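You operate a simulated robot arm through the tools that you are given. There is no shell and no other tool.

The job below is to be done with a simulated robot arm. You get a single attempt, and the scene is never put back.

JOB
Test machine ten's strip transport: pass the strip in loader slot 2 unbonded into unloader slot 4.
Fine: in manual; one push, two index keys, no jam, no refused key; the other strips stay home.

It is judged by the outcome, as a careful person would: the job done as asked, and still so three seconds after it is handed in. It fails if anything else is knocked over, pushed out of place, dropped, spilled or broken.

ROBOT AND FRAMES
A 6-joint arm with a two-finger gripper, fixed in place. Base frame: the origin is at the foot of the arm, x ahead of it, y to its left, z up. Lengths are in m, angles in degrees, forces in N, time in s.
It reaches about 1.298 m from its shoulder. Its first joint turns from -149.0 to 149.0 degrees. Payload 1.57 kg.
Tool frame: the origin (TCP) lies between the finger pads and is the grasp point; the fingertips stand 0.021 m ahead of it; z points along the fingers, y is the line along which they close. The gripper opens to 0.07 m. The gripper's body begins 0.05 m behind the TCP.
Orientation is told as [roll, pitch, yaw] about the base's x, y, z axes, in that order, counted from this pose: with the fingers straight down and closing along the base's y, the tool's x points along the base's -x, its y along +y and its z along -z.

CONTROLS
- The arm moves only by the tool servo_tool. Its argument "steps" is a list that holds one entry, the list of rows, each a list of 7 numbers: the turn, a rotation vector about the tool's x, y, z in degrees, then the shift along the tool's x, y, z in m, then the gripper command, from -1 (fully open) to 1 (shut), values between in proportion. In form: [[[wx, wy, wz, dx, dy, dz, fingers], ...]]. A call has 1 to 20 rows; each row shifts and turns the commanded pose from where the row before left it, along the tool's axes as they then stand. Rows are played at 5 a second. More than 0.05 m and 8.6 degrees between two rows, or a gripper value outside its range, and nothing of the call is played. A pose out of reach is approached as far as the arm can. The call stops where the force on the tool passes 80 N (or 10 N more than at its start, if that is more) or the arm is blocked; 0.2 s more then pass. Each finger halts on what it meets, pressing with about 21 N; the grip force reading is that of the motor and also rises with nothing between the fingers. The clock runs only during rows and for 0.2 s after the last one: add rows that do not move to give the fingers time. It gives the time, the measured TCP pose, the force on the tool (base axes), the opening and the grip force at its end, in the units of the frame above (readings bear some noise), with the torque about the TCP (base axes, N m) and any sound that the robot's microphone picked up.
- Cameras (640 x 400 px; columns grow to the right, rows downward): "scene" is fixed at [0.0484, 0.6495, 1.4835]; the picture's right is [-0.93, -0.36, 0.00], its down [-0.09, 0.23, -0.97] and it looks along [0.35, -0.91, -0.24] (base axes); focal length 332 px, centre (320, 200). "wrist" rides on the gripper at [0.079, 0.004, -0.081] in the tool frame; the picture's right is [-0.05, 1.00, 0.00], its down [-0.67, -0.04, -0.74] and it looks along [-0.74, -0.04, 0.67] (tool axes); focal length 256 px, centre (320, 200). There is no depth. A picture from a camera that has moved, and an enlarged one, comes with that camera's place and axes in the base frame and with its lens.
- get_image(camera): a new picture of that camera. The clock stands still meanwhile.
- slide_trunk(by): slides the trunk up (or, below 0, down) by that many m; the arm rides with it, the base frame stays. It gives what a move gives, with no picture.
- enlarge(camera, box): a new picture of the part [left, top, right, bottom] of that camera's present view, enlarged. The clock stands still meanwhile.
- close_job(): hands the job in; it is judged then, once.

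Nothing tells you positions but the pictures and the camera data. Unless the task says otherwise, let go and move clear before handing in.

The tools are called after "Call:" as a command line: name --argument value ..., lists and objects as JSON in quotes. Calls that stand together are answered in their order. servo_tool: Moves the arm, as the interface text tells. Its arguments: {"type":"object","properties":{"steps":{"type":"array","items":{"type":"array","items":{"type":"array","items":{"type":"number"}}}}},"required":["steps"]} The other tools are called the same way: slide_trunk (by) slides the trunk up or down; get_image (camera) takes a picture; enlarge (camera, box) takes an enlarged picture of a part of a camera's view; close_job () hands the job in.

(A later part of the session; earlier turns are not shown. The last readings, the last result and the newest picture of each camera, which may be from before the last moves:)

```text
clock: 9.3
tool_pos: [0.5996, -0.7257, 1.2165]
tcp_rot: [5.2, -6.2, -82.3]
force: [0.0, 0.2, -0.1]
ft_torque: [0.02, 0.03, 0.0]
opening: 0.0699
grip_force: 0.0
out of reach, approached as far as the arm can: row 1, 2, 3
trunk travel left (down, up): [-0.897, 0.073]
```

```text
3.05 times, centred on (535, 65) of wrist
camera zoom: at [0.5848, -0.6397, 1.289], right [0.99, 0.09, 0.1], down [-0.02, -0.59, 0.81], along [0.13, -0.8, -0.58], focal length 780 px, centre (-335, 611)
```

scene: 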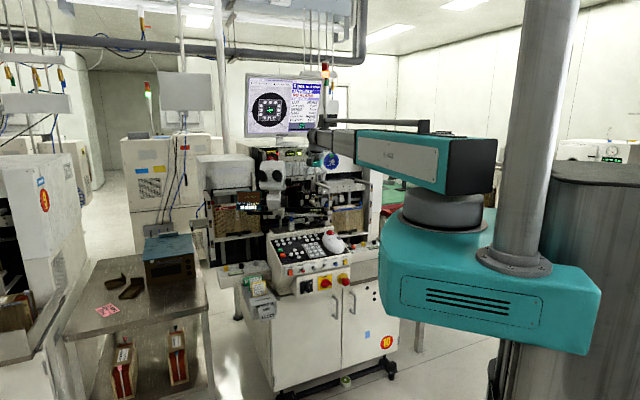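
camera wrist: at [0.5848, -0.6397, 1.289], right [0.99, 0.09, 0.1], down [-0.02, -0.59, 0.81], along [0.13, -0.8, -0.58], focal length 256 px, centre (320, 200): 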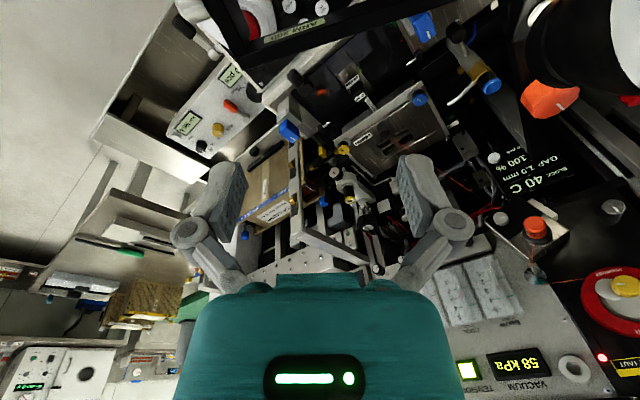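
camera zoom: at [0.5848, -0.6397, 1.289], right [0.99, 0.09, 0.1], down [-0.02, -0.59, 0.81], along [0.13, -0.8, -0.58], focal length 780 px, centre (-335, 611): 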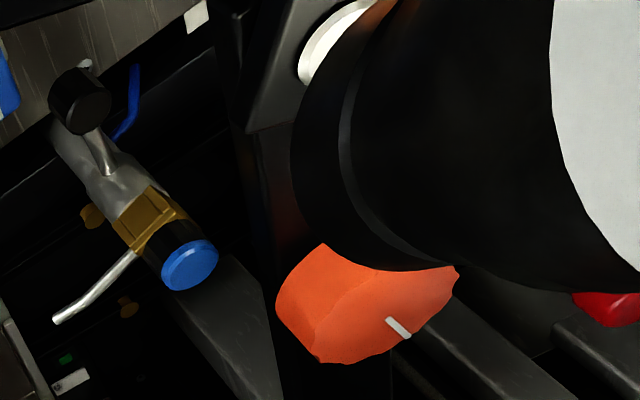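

Call:
enlarge --camera "wrist" --box '[296, 140, 326, 172]'

Call:
enlarge --camera "wrist" --box '[298, 158, 326, 188]'

Call:
enlarge --camera "wrist" --box '[440, 0, 540, 80]'

```text
12.50 times, centred on (311, 156) of wrist
camera zoom: at [0.5848, -0.6397, 1.289], right [0.99, 0.09, 0.1], down [-0.02, -0.59, 0.81], along [0.13, -0.8, -0.58], focal length 3200 px, centre (432, 750)
```

zoom: 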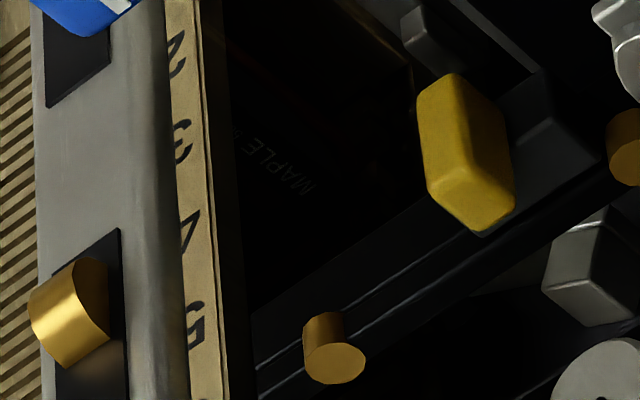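

```text
13.33 times, centred on (312, 173) of wrist
camera zoom: at [0.5848, -0.6397, 1.289], right [0.99, 0.09, 0.1], down [-0.02, -0.59, 0.81], along [0.13, -0.8, -0.58], focal length 3413 px, centre (427, 560)
```

zoom: 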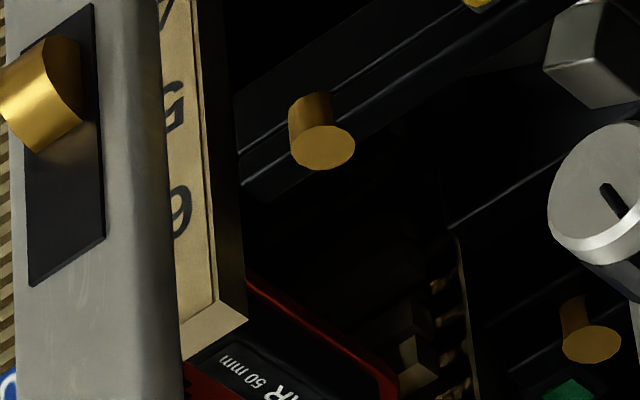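

```text
5.00 times, centred on (490, 40) of wrist
camera zoom: at [0.5848, -0.6397, 1.289], right [0.99, 0.09, 0.1], down [-0.02, -0.59, 0.81], along [0.13, -0.8, -0.58], focal length 1280 px, centre (-530, 1000)
```

zoom: 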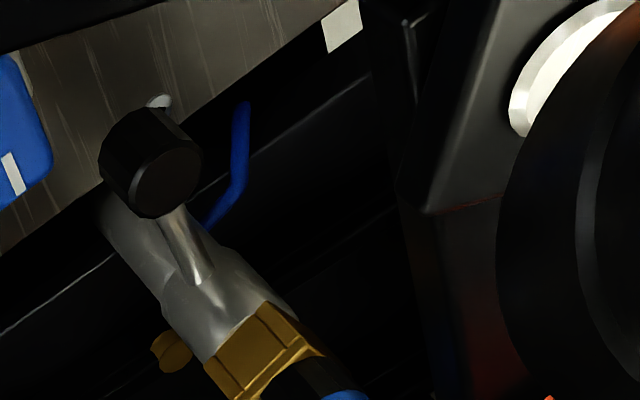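

Slot 4 of CEDAR looks empty while slot 6 holds a CEDAR strip and slot 1 a MAPLE strip, and its inner rod is parked to the side. Now I rotate the camera to the left to inspect MAPLE's inner end and the loader.

Call:
servo_tool --steps '[[[0, 0, -8.4, 0, 0, 0, -1], [0, 0, -8.4, 0, 0, 0, -1], [0, 0, -8.4, 0, 0, 0, -1], [0, 0, -8.4, 0, 0, 0, -1], [0, 0, -8.4, 0, 0, 0, -1], [0, 0, -8.4, 0, 0, 0, -1], [0, 0, -8.4, 0, 0, 0, -1], [0, 0, -8.4, 0, 0, 0, -1], [0, 0, 0, 0, 0, 0, -1]]]'

Call:
get_image --camera "wrist"

```text
clock: 11.3
tool_pos: [0.599, -0.7267, 1.2175]
tcp_rot: [-3.7, -7.1, -14.5]
force: [0.5, -0.8, 0.9]
ft_torque: [-0.01, 0.01, 0.0]
opening: 0.0701
grip_force: 0.0
trunk travel left (down, up): [-0.897, 0.073]
```

```text
taken
camera wrist: at [0.5165, -0.6952, 1.2868], right [0.31, 0.95, -0.06], down [0.55, -0.13, 0.82], along [0.77, -0.28, -0.57], focal length 256 px, centre (320, 200)
```

wrist: 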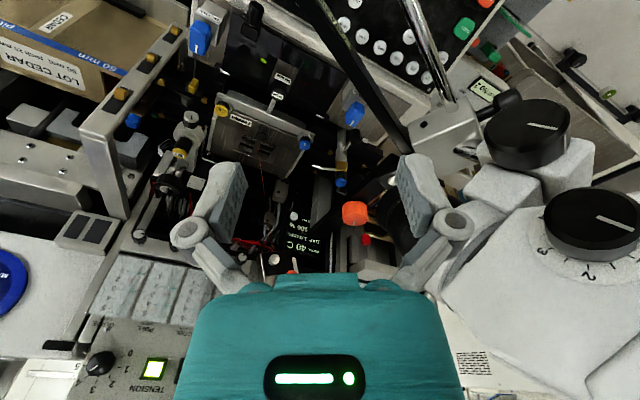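

The microscope hides MAPLE from here. I'll retract safely, then go around to the left to look at the loader magazine's outer end and rods.

Call:
servo_tool --steps '[[[0, 0, 0, 0.0127, -0.0216, 0, -1], [0, 0, 0, 0.0127, -0.0216, 0, -1], [0, 0, 0, 0.0377, 0.0222, -0.006, -1], [0, 0, 0, 0.0377, 0.0222, -0.006, -1], [0, 0, 0, 0.0377, 0.0222, -0.006, -1], [0, 0, 0, 0.0377, 0.0222, -0.006, -1], [0, 0, 0, 0.0377, 0.0222, -0.006, -1], [0, 0, 0, 0.0377, 0.0222, -0.006, -1], [0, 0, 0, 0.0377, 0.0222, -0.006, -1], [0, 0, 0, 0.0377, 0.0222, -0.006, -1], [0, 0, 8.4, 0, 0, 0, -1], [0, 0, 8.4, 0, 0, 0, -1], [0, 0, 8.4, 0, 0, 0, -1], [0, 0, 0, 0, 0, 0, -1]]]'

Call:
get_image --camera "wrist"

Call:
get_image --camera "scene"

```text
clock: 14.3
tool_pos: [0.3154, -0.5085, 1.2179]
tcp_rot: [-0.3, -8.0, -40.0]
force: [0.3, 0.4, -0.5]
ft_torque: [0.01, -0.01, -0.01]
opening: 0.07
grip_force: 0.1
trunk travel left (down, up): [-0.897, 0.073]
```

```text
taken
camera wrist: at [0.2495, -0.4494, 1.2859], right [0.68, 0.73, 0.0], down [0.41, -0.38, 0.83], along [0.61, -0.57, -0.56], focal length 256 px, centre (320, 200)
```

wrist: 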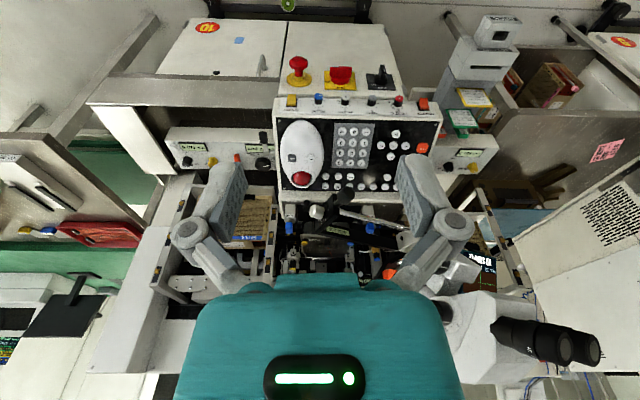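

```text
taken
```

scene: 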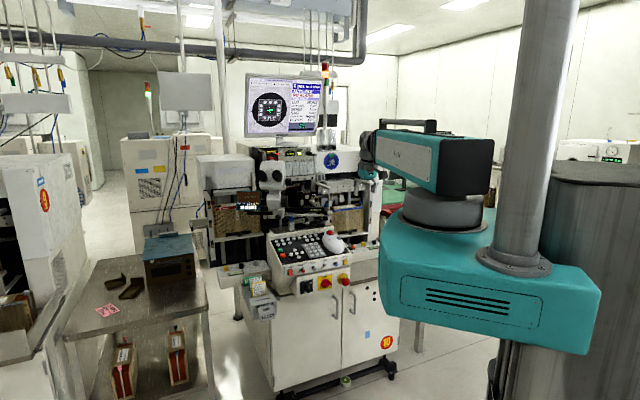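

Call:
servo_tool --steps '[[[0, 0, 0, -0.0039, 0.0448, 0, -1], [0, 0, 0, -0.0039, 0.0448, 0, -1], [0, 0, 0, -0.0039, 0.0448, 0, -1], [0, 0, 0, -0.0039, 0.0448, 0, -1], [0, 0, 0, -0.0039, 0.0448, 0, -1], [0, 0, 0, -0.0039, 0.0448, 0, -1], [0, 0, 0, -0.0039, 0.0448, 0, -1], [0, 0, 0, -0.0039, 0.0448, 0, -1], [0, 0, 0, -0.0039, 0.0448, 0, -1], [0, 0, 0, -0.0039, 0.0448, 0, -1], [0, 0, 0, -0.0039, 0.0448, 0, -1], [0, 0, 0, -0.0039, 0.0448, 0, -1], [0, 0, 8.4, 0, 0, 0, -1], [0, 0, 8.4, 0, 0, 0, -1], [0, 0, 0, 0, 0, 0, -1]]]'

Call:
get_image --camera "wrist"

Call:
get_image --camera "scene"

```text
clock: 17.5
tool_pos: [0.6965, -0.1286, 1.2176]
tcp_rot: [2.1, -7.8, -56.9]
force: [-0.4, 0.0, 0.5]
ft_torque: [-0.03, -0.02, 0.01]
opening: 0.0703
grip_force: 0.2
trunk travel left (down, up): [-0.897, 0.073]
```

```text
taken
camera wrist: at [0.6488, -0.0529, 1.2864], right [0.86, 0.5, 0.04], down [0.25, -0.5, 0.83], along [0.44, -0.7, -0.56], focal length 256 px, centre (320, 200)
```

wrist: 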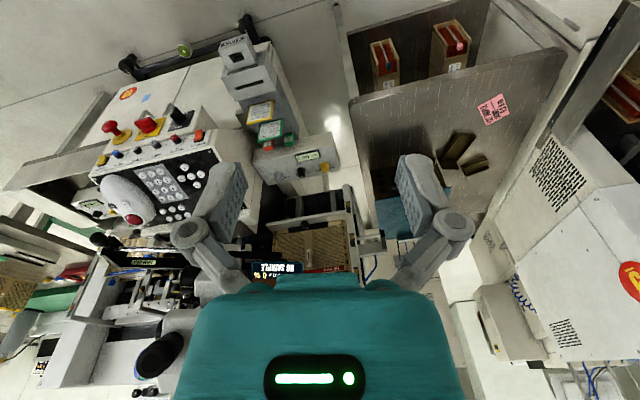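

```text
taken
```

scene: 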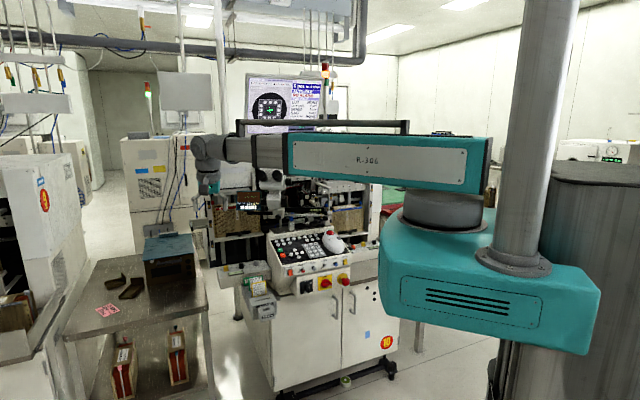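

Call:
enlarge --camera "wrist" --box '[240, 180, 400, 290]'

Call:
enlarge --camera "wrist" --box '[250, 90, 350, 190]'

Call:
enlarge --camera "wrist" --box '[300, 240, 360, 290]'

Call:
enlarge --camera "wrist" --box '[80, 220, 270, 390]'

Call:
enlarge --camera "wrist" --box '[340, 200, 400, 270]'

```text
3.64 times, centred on (320, 235) of wrist
camera zoom: at [0.6488, -0.0529, 1.2864], right [0.86, 0.5, 0.04], down [0.25, -0.5, 0.83], along [0.44, -0.7, -0.56], focal length 931 px, centre (320, 73)
```

zoom: 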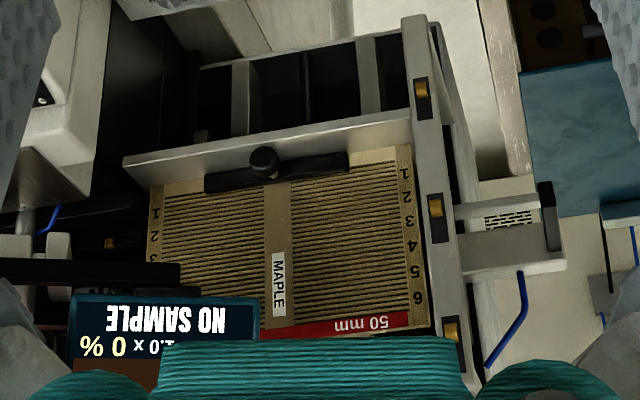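

```text
4.00 times, centred on (300, 140) of wrist
camera zoom: at [0.6488, -0.0529, 1.2864], right [0.86, 0.5, 0.04], down [0.25, -0.5, 0.83], along [0.44, -0.7, -0.56], focal length 1024 px, centre (400, 440)
```

zoom: 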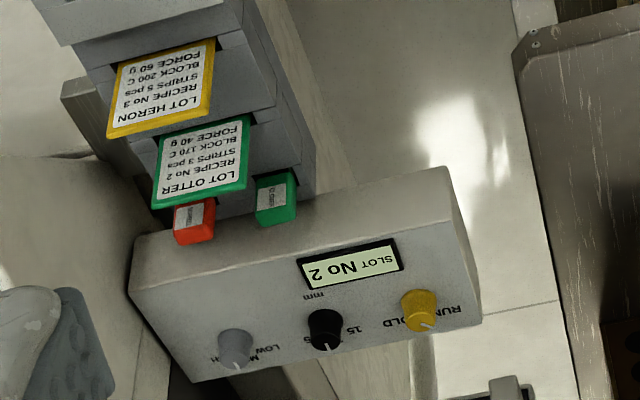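

```text
8.00 times, centred on (330, 265) of wrist
camera zoom: at [0.6488, -0.0529, 1.2864], right [0.86, 0.5, 0.04], down [0.25, -0.5, 0.83], along [0.44, -0.7, -0.56], focal length 2048 px, centre (240, -320)
```

zoom: 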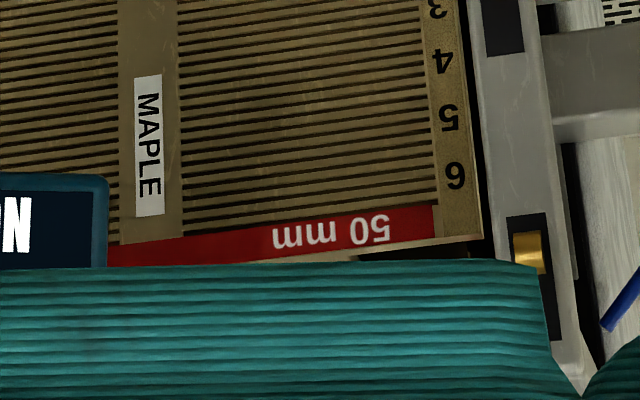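

```text
2.35 times, centred on (175, 305) of wrist
camera zoom: at [0.6488, -0.0529, 1.2864], right [0.86, 0.5, 0.04], down [0.25, -0.5, 0.83], along [0.44, -0.7, -0.56], focal length 602 px, centre (661, -47)
```

zoom: 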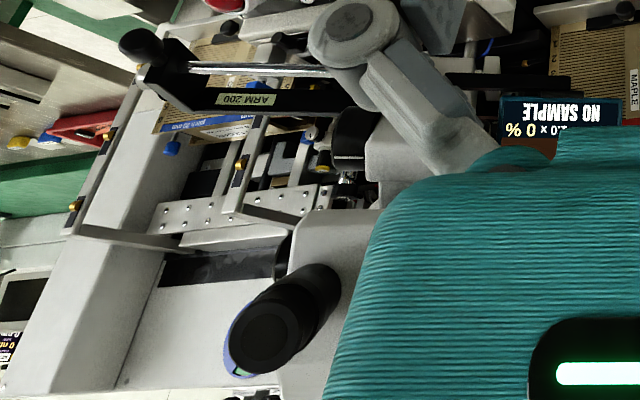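

```text
5.71 times, centred on (370, 235) of wrist
camera zoom: at [0.6488, -0.0529, 1.2864], right [0.86, 0.5, 0.04], down [0.25, -0.5, 0.83], along [0.44, -0.7, -0.56], focal length 1463 px, centre (34, 0)
```

zoom: 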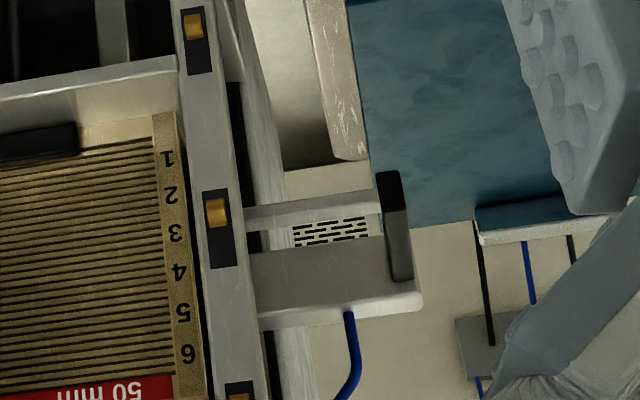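

Call:
servo_tool --steps '[[[0, -8, 0, -0.03, 0.03, 0, -1], [0, -8, 0, -0.03, 0.03, 0, -1], [0, 0, 0, -0.03, 0.03, 0.01, -1], [0, 0, 0, 0, 0, 0, -1]]]'

Call:
get_image --camera "wrist"

Call:
enlarge --camera "wrist" --box '[250, 130, 400, 270]'

```text
clock: 18.5
tool_pos: [0.8202, -0.1542, 1.2309]
tcp_rot: [2.3, -23.8, -57.6]
force: [-0.1, -0.1, 0.2]
ft_torque: [-0.01, -0.01, 0.0]
opening: 0.0702
grip_force: 0.0
out of reach, approached as far as the arm can: row 3
trunk travel left (down, up): [-0.897, 0.073]
```

```text
taken
camera wrist: at [0.7642, -0.0645, 1.2733], right [0.86, 0.51, 0.06], down [0.11, -0.3, 0.95], along [0.5, -0.81, -0.31], focal length 256 px, centre (320, 200)
```

wrist: 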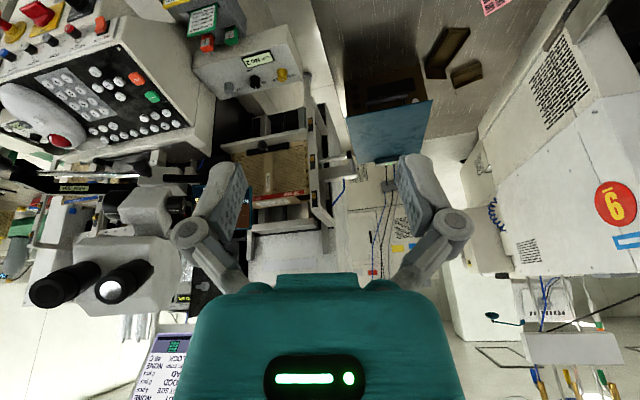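

```text
2.86 times, centred on (325, 200) of wrist
camera zoom: at [0.7642, -0.0645, 1.2733], right [0.86, 0.51, 0.06], down [0.11, -0.3, 0.95], along [0.5, -0.81, -0.31], focal length 731 px, centre (306, 200)
```

zoom: 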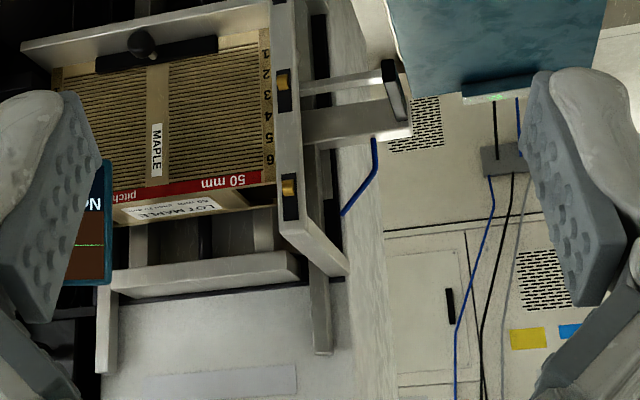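

Call:
servo_tool --steps '[[[0, 0, 0, 0.008, 0.039, -0.0035, -1], [0, 0, 0, 0.008, 0.039, -0.0035, -1], [0, 0, 0, 0.008, 0.039, -0.0035, -1], [0, 0, 0, 0.008, 0.039, -0.0035, -1], [0, 0, 0, 0.008, 0.039, -0.0035, -1], [0, 0, 8, 0, 0, 0, -1], [0, 0, 0, 0, 0, 0, -1]]]'

Call:
get_image --camera "wrist"

Call:
enlarge --camera "wrist" --box '[240, 130, 400, 270]'

```text
clock: 20.1
tool_pos: [0.9602, -0.0099, 1.2312]
tcp_rot: [5.7, -23.2, -66.3]
force: [-0.3, -0.1, 0.6]
ft_torque: [-0.02, 0.03, -0.03]
opening: 0.0701
grip_force: 0.0
out of reach, approached as far as the arm can: row 2, 6
trunk travel left (down, up): [-0.897, 0.073]
```

```text
taken
camera wrist: at [0.9143, 0.084, 1.2738], right [0.91, 0.39, 0.11], down [0.03, -0.34, 0.94], along [0.4, -0.86, -0.32], focal length 256 px, centre (320, 200)
```

wrist: 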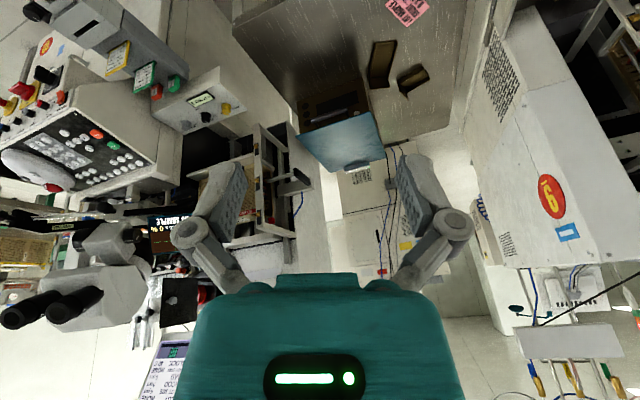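

```text
2.86 times, centred on (320, 200) of wrist
camera zoom: at [0.9143, 0.084, 1.2738], right [0.91, 0.39, 0.11], down [0.03, -0.34, 0.94], along [0.4, -0.86, -0.32], focal length 731 px, centre (320, 200)
```

zoom: 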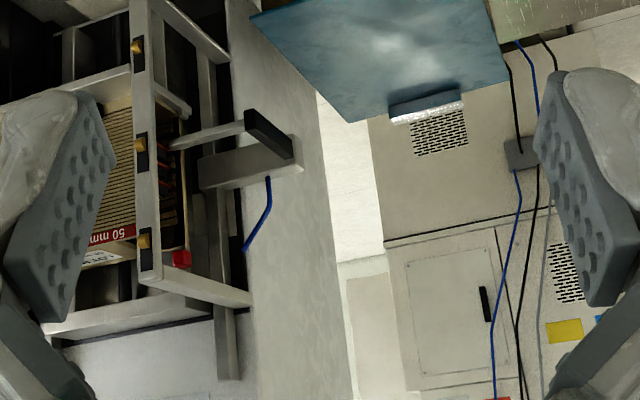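

Call:
enlarge --camera "wrist" --box '[255, 150, 325, 235]'

Call:
enlarge --camera "wrist" --box '[262, 170, 296, 226]'

Call:
enlarge --camera "wrist" --box '[265, 195, 295, 225]'

Call:
enlarge --camera "wrist" --box '[180, 80, 250, 130]'

Call:
enlarge --camera "wrist" --box '[140, 330, 240, 400]'

```text
4.71 times, centred on (290, 192) of wrist
camera zoom: at [0.9143, 0.084, 1.2738], right [0.91, 0.39, 0.11], down [0.03, -0.34, 0.94], along [0.4, -0.86, -0.32], focal length 1205 px, centre (461, 235)
```

zoom: 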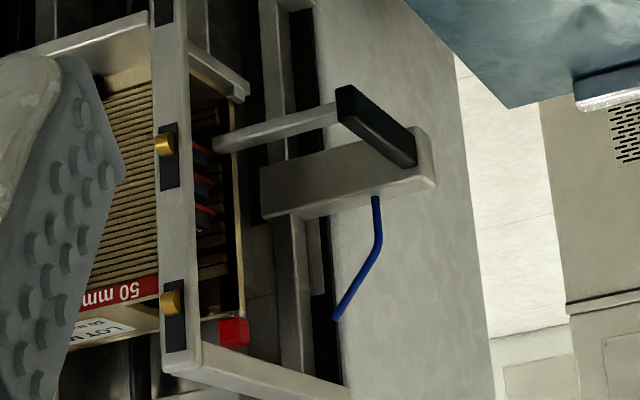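

```text
7.14 times, centred on (279, 198) of wrist
camera zoom: at [0.9143, 0.084, 1.2738], right [0.91, 0.39, 0.11], down [0.03, -0.34, 0.94], along [0.4, -0.86, -0.32], focal length 1828 px, centre (613, 214)
```

zoom: 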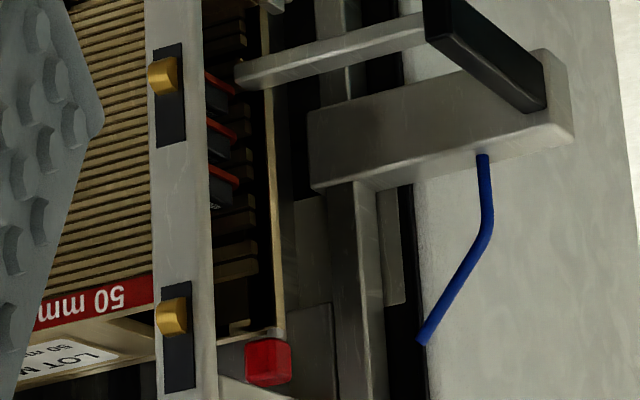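

```text
13.33 times, centred on (280, 210) of wrist
camera zoom: at [0.9143, 0.084, 1.2738], right [0.91, 0.39, 0.11], down [0.03, -0.34, 0.94], along [0.4, -0.86, -0.32], focal length 3413 px, centre (853, 67)
```

zoom: 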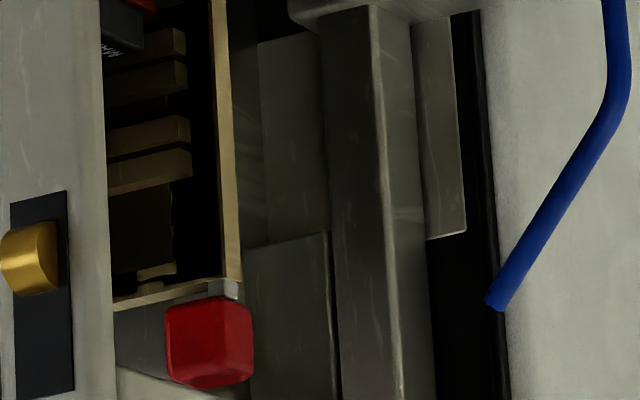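

```text
8.00 times, centred on (215, 105) of wrist
camera zoom: at [0.9143, 0.084, 1.2738], right [0.91, 0.39, 0.11], down [0.03, -0.34, 0.94], along [0.4, -0.86, -0.32], focal length 2048 px, centre (1160, 960)
```

zoom: 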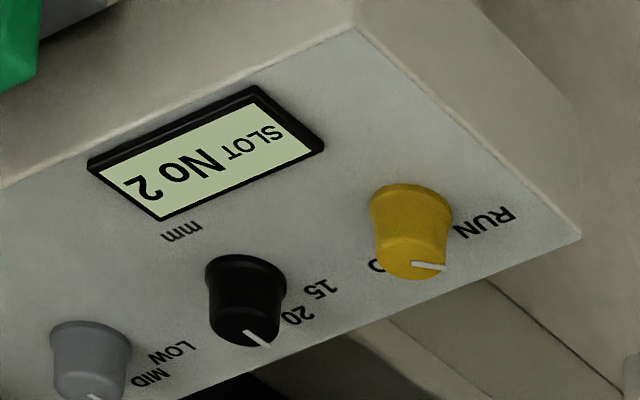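

```text
5.71 times, centred on (190, 365) of wrist
camera zoom: at [0.9143, 0.084, 1.2738], right [0.91, 0.39, 0.11], down [0.03, -0.34, 0.94], along [0.4, -0.86, -0.32], focal length 1463 px, centre (1063, -743)
```

zoom: 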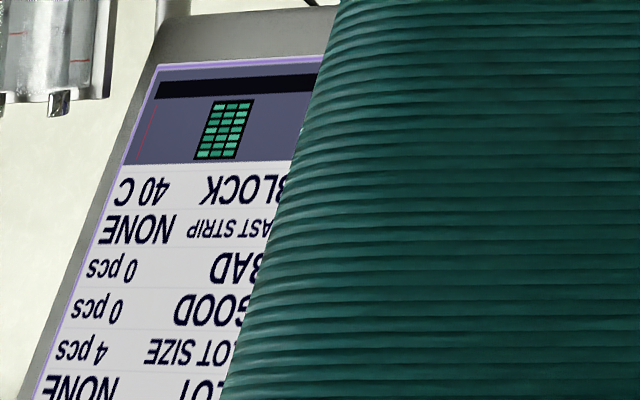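

The loader's outer end is open (red-cap rod parked aside), the pusher rod lines up with the strip in slot 2, and strips sit in slots 2, 3 and 4. Everything is set for 50 mm, 20 mm pitch; now I'll go back to the front to study the dial arm clearance over the keys.

Call:
servo_tool --steps '[[[0, 0, 0, -0.00925, -0.0432, 0, -1], [0, 0, 0, -0.00925, -0.0432, 0, -1], [0, 0, 0, -0.00925, -0.0432, 0, -1], [0, 0, 0, -0.00925, -0.0432, 0, -1], [0, 0, 0, -0.00925, -0.0432, 0, -1], [0, 0, 0, -0.00925, -0.0432, 0, -1], [0, 0, 0, -0.00925, -0.0432, 0, -1], [0, 0, 0, -0.00925, -0.0432, 0, -1], [0, 0, 0, -0.00925, -0.0432, 0, -1], [0, 0, 0, -0.00925, -0.0432, 0, -1], [0, 0, 0, -0.00925, -0.0432, 0, -1], [0, 0, 0, -0.00925, -0.0432, 0, -1], [0, 0, 0, -0.00925, -0.0432, 0, -1], [0, 0, 0, -0.00925, -0.0432, 0, -1], [0, 0, 0, -0.00925, -0.0432, 0, -1], [0, 0, 0, -0.00925, -0.0432, 0, -1], [0, 0, -8.4, 0, 0, 0, -1], [0, 0, -8.4, 0, 0, 0, -1], [0, 0, 0, 0, 0, 0, -1]]]'

Call:
get_image --camera "wrist"

```text
clock: 24.1
tool_pos: [0.3993, -0.4397, 1.2313]
tcp_rot: [-1.7, -23.7, -47.8]
force: [0.4, 0.1, -0.3]
ft_torque: [0.01, 0.03, -0.01]
opening: 0.0702
grip_force: 0.0
out of reach, approached as far as the arm can: row 12, 15, 16
trunk travel left (down, up): [-0.897, 0.073]
```

```text
taken
camera wrist: at [0.3342, -0.3599, 1.2728], right [0.78, 0.63, -0.01], down [0.2, -0.24, 0.95], along [0.59, -0.74, -0.31], focal length 256 px, centre (320, 200)
```

wrist: 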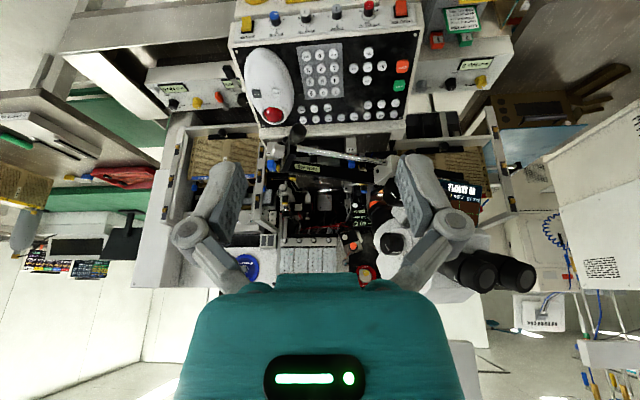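

Call:
slide_trunk --by -0.2

Call:
get_image --camera "wrist"

Call:
enlarge --camera "wrist" --box '[230, 30, 430, 210]'

```text
clock: 26.3
tool_pos: [0.4005, -0.4423, 1.0311]
tcp_rot: [-1.7, -23.8, -47.9]
force: [0.8, -0.9, -0.1]
ft_torque: [-0.01, -0.01, -0.01]
opening: 0.0698
grip_force: 0.1
trunk travel left (down, up): [-0.697, 0.273]
```

```text
taken
camera wrist: at [0.3343, -0.3597, 1.0728], right [0.78, 0.62, -0.01], down [0.2, -0.24, 0.95], along [0.59, -0.74, -0.31], focal length 256 px, centre (320, 200)
```

wrist: 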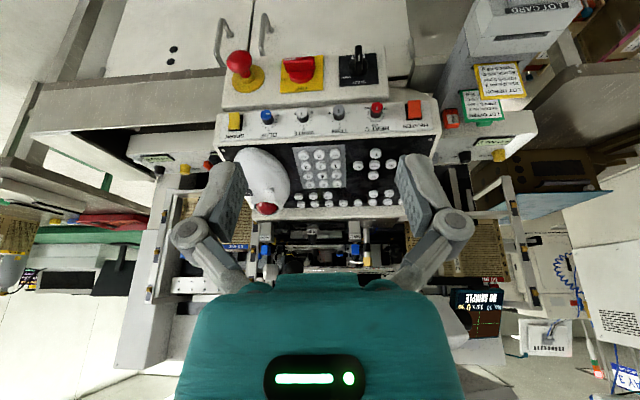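

```text
2.22 times, centred on (330, 120) of wrist
camera zoom: at [0.3343, -0.3597, 1.0728], right [0.78, 0.62, -0.01], down [0.2, -0.24, 0.95], along [0.59, -0.74, -0.31], focal length 569 px, centre (298, 378)
```

zoom: 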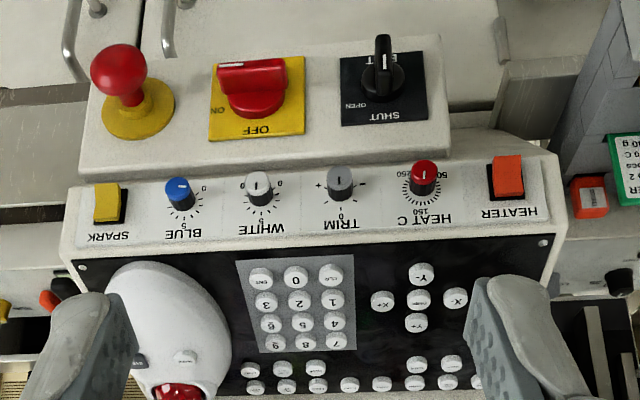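

Call:
servo_tool --steps '[[[0, -8, 0, 0, 0, 0, -1], [0, -8, 0, 0, 0, 0, -1], [0, 0, 0, 0, 0, 0, -1]]]'

Call:
get_image --camera "wrist"

Call:
enlarge --camera "wrist" --box '[230, 120, 430, 240]'

Call:
enlarge --camera "wrist" --box '[240, 60, 420, 180]'

```text
clock: 27.1
tool_pos: [0.4278, -0.476, 1.0587]
tcp_rot: [-2.0, -39.6, -47.3]
force: [0.6, 0.1, 1.0]
ft_torque: [0.0, -0.02, 0.0]
opening: 0.0699
grip_force: 0.0
out of reach, approached as far as the arm can: row 1, 2
trunk travel left (down, up): [-0.697, 0.273]
```

```text
taken
camera wrist: at [0.3559, -0.3889, 1.0694], right [0.78, 0.63, 0.01], down [0.02, -0.03, 1.0], along [0.63, -0.78, -0.04], focal length 256 px, centre (320, 200)
```

wrist: 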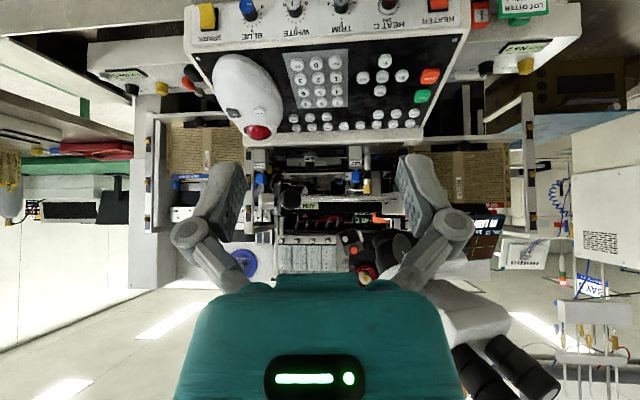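

```text
3.20 times, centred on (330, 180) of wrist
camera zoom: at [0.3559, -0.3889, 1.0694], right [0.78, 0.63, 0.01], down [0.02, -0.03, 1.0], along [0.63, -0.78, -0.04], focal length 819 px, centre (288, 264)
```

zoom: 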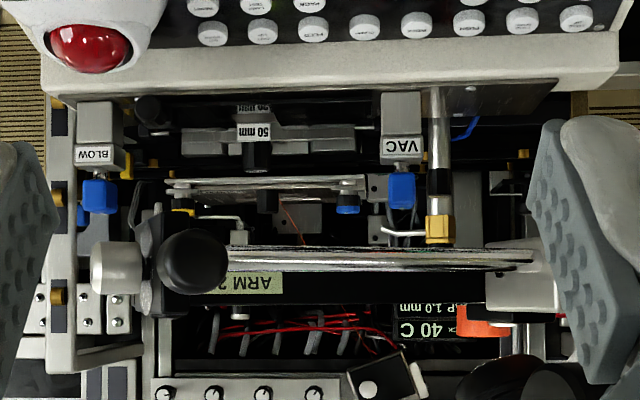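

```text
3.33 times, centred on (330, 120) of wrist
camera zoom: at [0.3559, -0.3889, 1.0694], right [0.78, 0.63, 0.01], down [0.02, -0.03, 1.0], along [0.63, -0.78, -0.04], focal length 853 px, centre (287, 467)
```

zoom: 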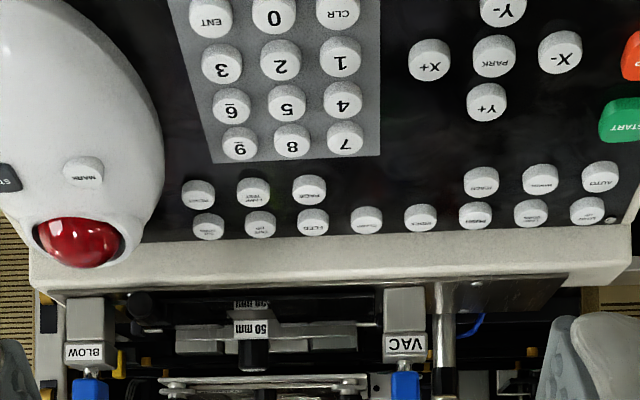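

The dial plate is vertical with its bottom near z≈1.015 and the bar near z≈1.04, while key tops are about z≈0.92. Let me look at my own arm's shape from the scene camera to plan clearance.

Call:
get_image --camera "scene"

Call:
enlarge --camera "scene" --box '[260, 120, 500, 270]'

Call:
enlarge --camera "wrist" --box '[255, 180, 325, 225]'

```text
taken
```

scene: 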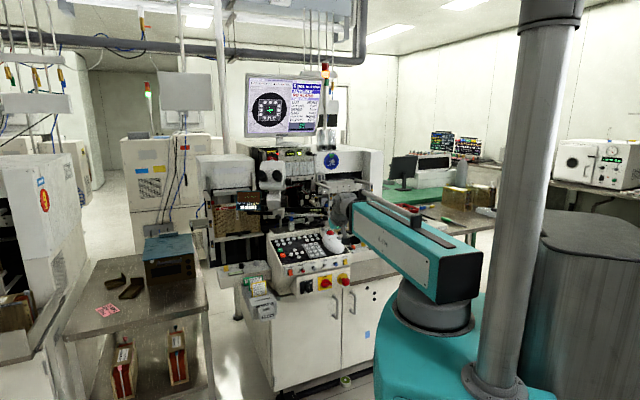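

```text
2.67 times, centred on (380, 195) of scene
camera zoom: at [0.0484, 0.6495, 1.4835], right [-0.93, -0.36, 0.0], down [-0.09, 0.23, -0.97], along [0.35, -0.91, -0.24], focal length 884 px, centre (160, 213)
```

zoom: 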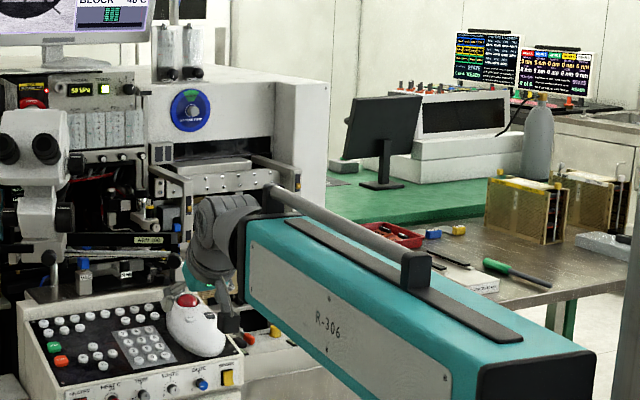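

```text
8.89 times, centred on (290, 202) of wrist
camera zoom: at [0.3559, -0.3889, 1.0694], right [0.78, 0.63, 0.01], down [0.02, -0.03, 1.0], along [0.63, -0.78, -0.04], focal length 2276 px, centre (587, 178)
```

zoom: 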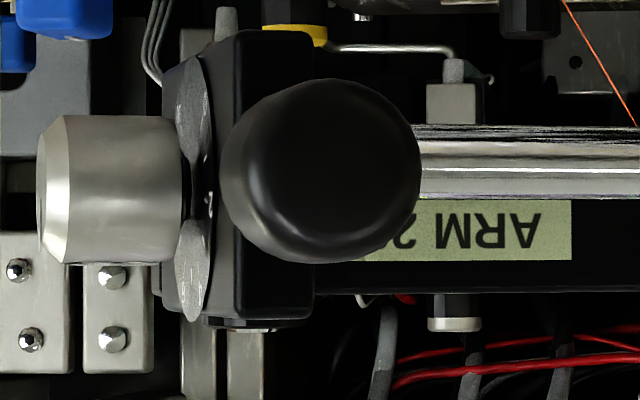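

It looks like the wrist height barely changes except with the trunk. I'll test a small pure vertical move here, in free space, to learn how the arm behaves.

Call:
servo_tool --steps '[[[0, 0, 0, 0.0129, 0, 0.0153, 1], [0, 0, 0, 0.0129, 0, 0.0153, 1], [0, 0, 0, 0, 0, 0, 1], [0, 0, 0, 0, 0, 0, 1], [0, 0, 0, 0, 0, 0, 1]]]'

```text
clock: 28.3
tool_pos: [0.4261, -0.4769, 1.0589]
tcp_rot: [-2.0, -39.7, -47.3]
force: [0.3, 0.7, 0.3]
ft_torque: [0.0, -0.01, 0.01]
opening: 0.0
grip_force: 21.4
out of reach, approached as far as the arm can: row 1, 2
trunk travel left (down, up): [-0.697, 0.273]
```

Confirmed: tool height changes only by trunk or by wrist tilt, so I'll press keys by swinging the wrist pitch or with tiny trunk slides. Now I line up in front of the MANUAL key (left group), fingers closed and tilted about 45°, and lower the trunk to hover height while still in front of the console.

Call:
servo_tool --steps '[[[0, -5.4, -2.3, 0, 0, 0, 1], [0, 0, 0, 0, 0.046, 0, 1], [0, 0, 0, 0, 0.046, 0, 1], [0, 0, 0, 0, 0, 0, 1]]]'

Call:
slide_trunk --by -0.1

Call:
get_image --camera "wrist"

Call:
get_image --camera "scene"

```text
clock: 29.3
tool_pos: [0.5028, -0.4256, 1.0706]
tcp_rot: [-4.4, -45.0, -43.9]
force: [-0.2, -0.9, -1.2]
ft_torque: [0.01, 0.01, -0.01]
opening: 0.0
grip_force: 21.9
out of reach, approached as far as the arm can: row 1, 2
trunk travel left (down, up): [-0.697, 0.273]
```

```text
clock: 30.6
tool_pos: [0.5033, -0.4258, 0.9711]
tcp_rot: [-4.3, -45.0, -43.8]
force: [-0.6, 0.0, -0.7]
ft_torque: [0.01, 0.01, -0.04]
opening: 0.0
grip_force: 21.4
trunk travel left (down, up): [-0.597, 0.373]
```

```text
taken
camera wrist: at [0.4282, -0.3408, 0.9706], right [0.76, 0.66, -0.02], down [-0.03, 0.05, 1.0], along [0.66, -0.75, 0.06], focal length 256 px, centre (320, 200)
```

wrist: 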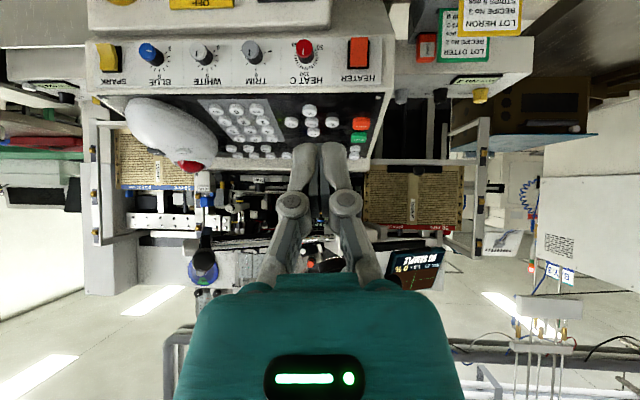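

```text
taken
```

scene: 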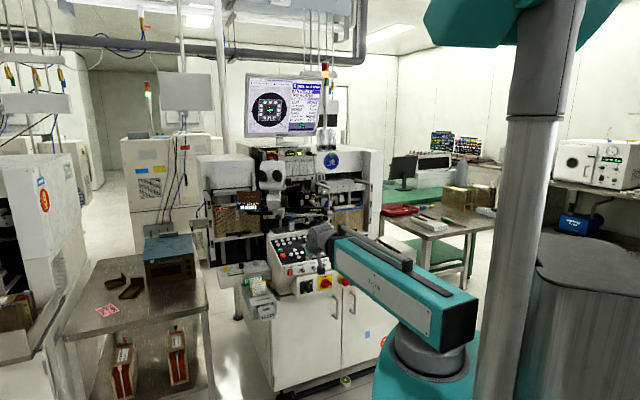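

Now in front of the MANUAL key at hover height about 3.5 cm above the key plane. I'll straighten the small roll, then advance most of the way and check.

Call:
servo_tool --steps '[[[0, 0, 4.3, 0, 0, 0, 1], [0, 0, 0, -0.02905, 0.00437, 0.02921, 1], [0, 0, 0, -0.02905, 0.00437, 0.02921, 1], [0, 0, 0, -0.02905, 0.00437, 0.02921, 1], [0, 0, 0, -0.02905, 0.00437, 0.02921, 1], [0, 0, 0, -0.02905, 0.00437, 0.02921, 1], [0, 0, 0, 0, 0, 0, 1]]]'

Call:
get_image --camera "wrist"

Call:
enlarge --camera "scene" --box '[250, 190, 360, 270]'

```text
clock: 32.2
tool_pos: [0.652, -0.5694, 0.9703]
tcp_rot: [-0.1, -45.1, -49.9]
force: [0.6, -0.3, 0.3]
ft_torque: [-0.01, -0.02, 0.0]
opening: 0.0001
grip_force: 21.0
trunk travel left (down, up): [-0.597, 0.373]
```

```text
taken
camera wrist: at [0.5823, -0.4811, 0.9704], right [0.79, 0.61, 0.04], down [-0.06, 0.02, 1.0], along [0.61, -0.79, 0.06], focal length 256 px, centre (320, 200)
```

wrist: 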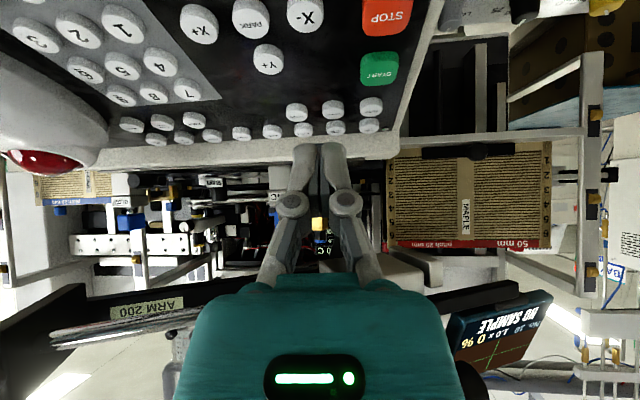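

```text
5.00 times, centred on (305, 230) of scene
camera zoom: at [0.0484, 0.6495, 1.4835], right [-0.93, -0.36, 0.0], down [-0.09, 0.23, -0.97], along [0.35, -0.91, -0.24], focal length 1658 px, centre (395, 50)
```

zoom: 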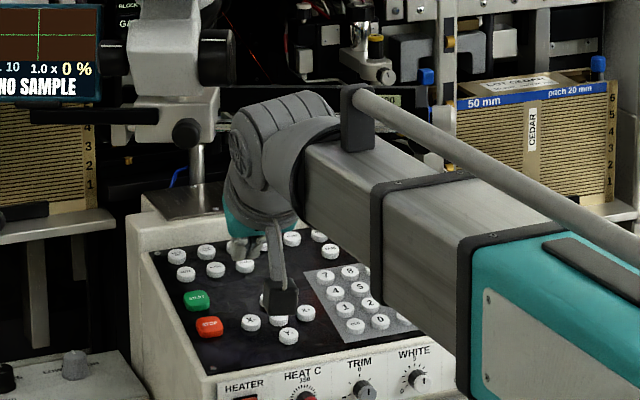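

I notice the camera is a real box on a bracket under the gripper, so I must keep it clear too; at this tilt it is well above the panel. Now checking fingertip alignment with the keys close up.

Call:
enlarge --camera "wrist" --box '[260, 90, 400, 180]'

Call:
enlarge --camera "scene" --box '[275, 220, 325, 260]'

```text
4.44 times, centred on (330, 135) of wrist
camera zoom: at [0.5823, -0.4811, 0.9704], right [0.79, 0.61, 0.04], down [-0.06, 0.02, 1.0], along [0.61, -0.79, 0.06], focal length 1138 px, centre (276, 489)
```

zoom: 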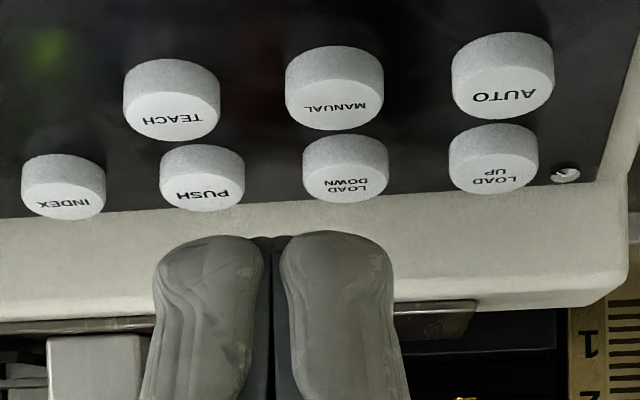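

```text
10.00 times, centred on (300, 240) of scene
camera zoom: at [0.0484, 0.6495, 1.4835], right [-0.93, -0.36, 0.0], down [-0.09, 0.23, -0.97], along [0.35, -0.91, -0.24], focal length 3315 px, centre (520, -200)
```

zoom: 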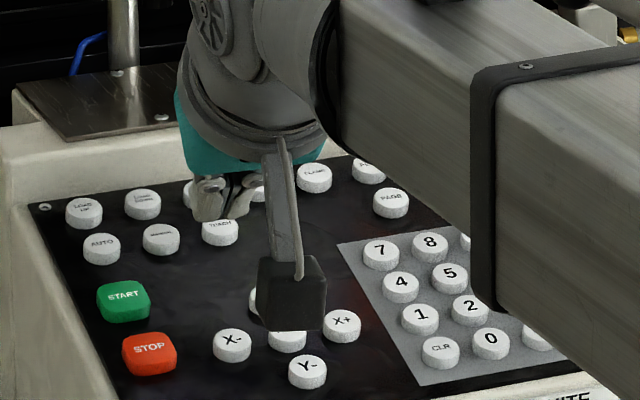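

Call:
servo_tool --steps '[[[0, 0, 0, -0.0295, 0.0042, 0.0295, 1], [0, 0, 0, -0.0294, 0.0043, 0.0295, 1], [0, 0, 0, 0, 0, 0, 1]]]'

Call:
slide_trunk --by -0.02

Call:
enlarge --camera "wrist" --box '[250, 70, 410, 170]'

Call:
enlarge --camera "scene" --box '[270, 215, 320, 255]'

```text
clock: 33.0
tool_pos: [0.7115, -0.6257, 0.9718]
tcp_rot: [-0.1, -45.1, -49.9]
force: [-10.8, 23.6, -10.1]
ft_torque: [-1.85, -0.9, 0.01]
opening: 0.0
grip_force: 21.0
trunk travel left (down, up): [-0.597, 0.373]
```

```text
clock: 33.7
tool_pos: [0.7138, -0.6282, 0.95]
tcp_rot: [-0.1, -45.2, -50.0]
force: [0.0, 0.0, 0.0]
ft_torque: [-0.04, 0.02, 0.01]
opening: 0.0001
grip_force: 21.5
trunk travel left (down, up): [-0.577, 0.393]
```

```text
4.00 times, centred on (330, 120) of wrist
camera zoom: at [0.6437, -0.5398, 0.9504], right [0.79, 0.61, 0.04], down [-0.06, 0.02, 1.0], along [0.61, -0.79, 0.06], focal length 1024 px, centre (280, 520)
```

zoom: 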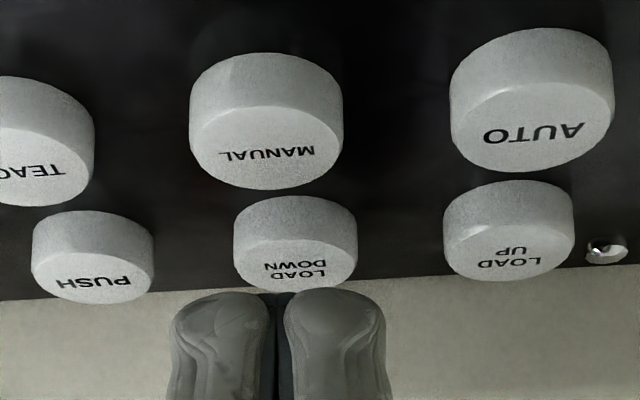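

```text
10.00 times, centred on (295, 235) of scene
camera zoom: at [0.0484, 0.6495, 1.4835], right [-0.93, -0.36, 0.0], down [-0.09, 0.23, -0.97], along [0.35, -0.91, -0.24], focal length 3315 px, centre (570, -150)
```

zoom: 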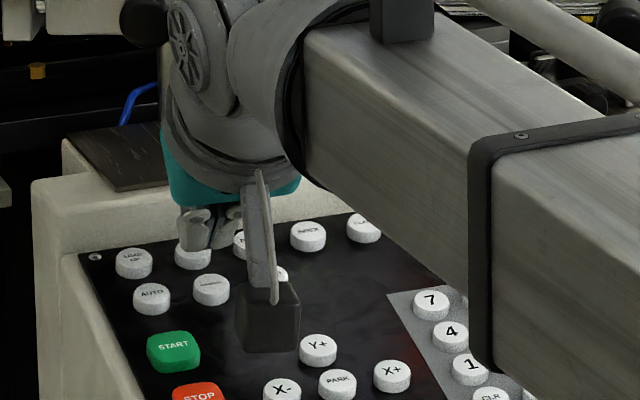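

The move ended with about 28 N of force: the palm touched something above and ahead (probably the microscope's small black knob); it is back to 0 N now after lowering. I must check that nothing shifted.

Call:
enlarge --camera "scene" --box '[250, 140, 340, 200]'

Call:
enlarge --camera "scene" --box '[200, 185, 270, 245]'

Call:
enlarge --camera "scene" --box '[245, 175, 345, 225]'

Call:
get_image --camera "wrist"

```text
6.67 times, centred on (295, 170) of scene
camera zoom: at [0.0484, 0.6495, 1.4835], right [-0.93, -0.36, 0.0], down [-0.09, 0.23, -0.97], along [0.35, -0.91, -0.24], focal length 2210 px, centre (487, 400)
```

zoom: 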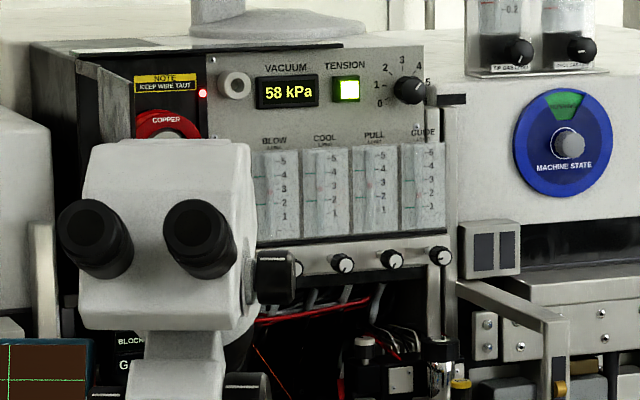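

```text
6.67 times, centred on (235, 215) of scene
camera zoom: at [0.0484, 0.6495, 1.4835], right [-0.93, -0.36, 0.0], down [-0.09, 0.23, -0.97], along [0.35, -0.91, -0.24], focal length 2210 px, centre (887, 100)
```

zoom: 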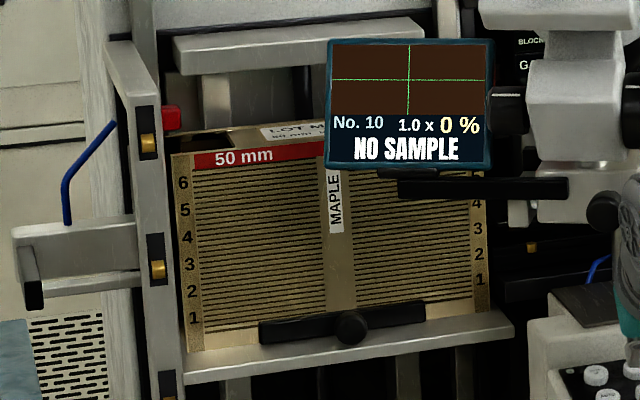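

```text
6.40 times, centred on (295, 200) of scene
camera zoom: at [0.0484, 0.6495, 1.4835], right [-0.93, -0.36, 0.0], down [-0.09, 0.23, -0.97], along [0.35, -0.91, -0.24], focal length 2122 px, centre (480, 200)
```

zoom: 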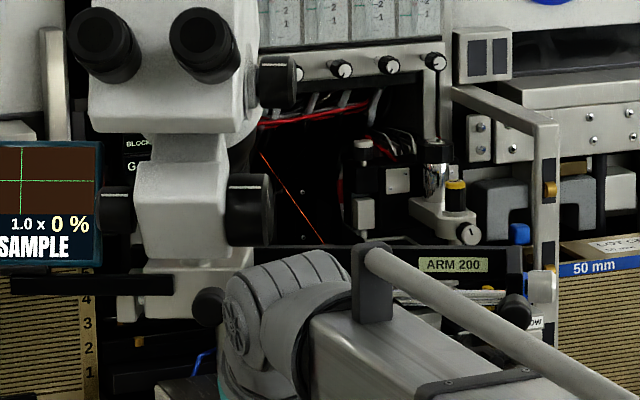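

```text
taken
camera wrist: at [0.6437, -0.5398, 0.9504], right [0.79, 0.61, 0.04], down [-0.06, 0.02, 1.0], along [0.61, -0.79, 0.06], focal length 256 px, centre (320, 200)
```

wrist: 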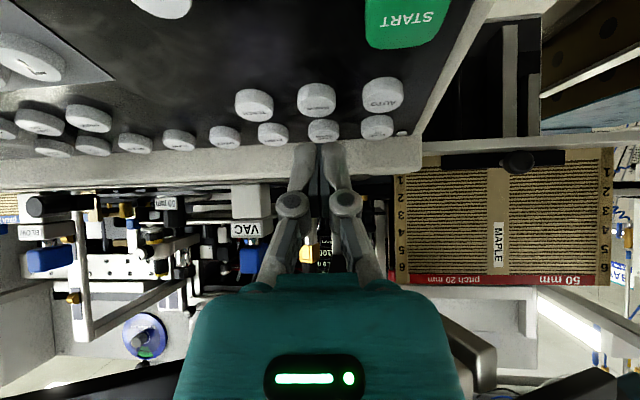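

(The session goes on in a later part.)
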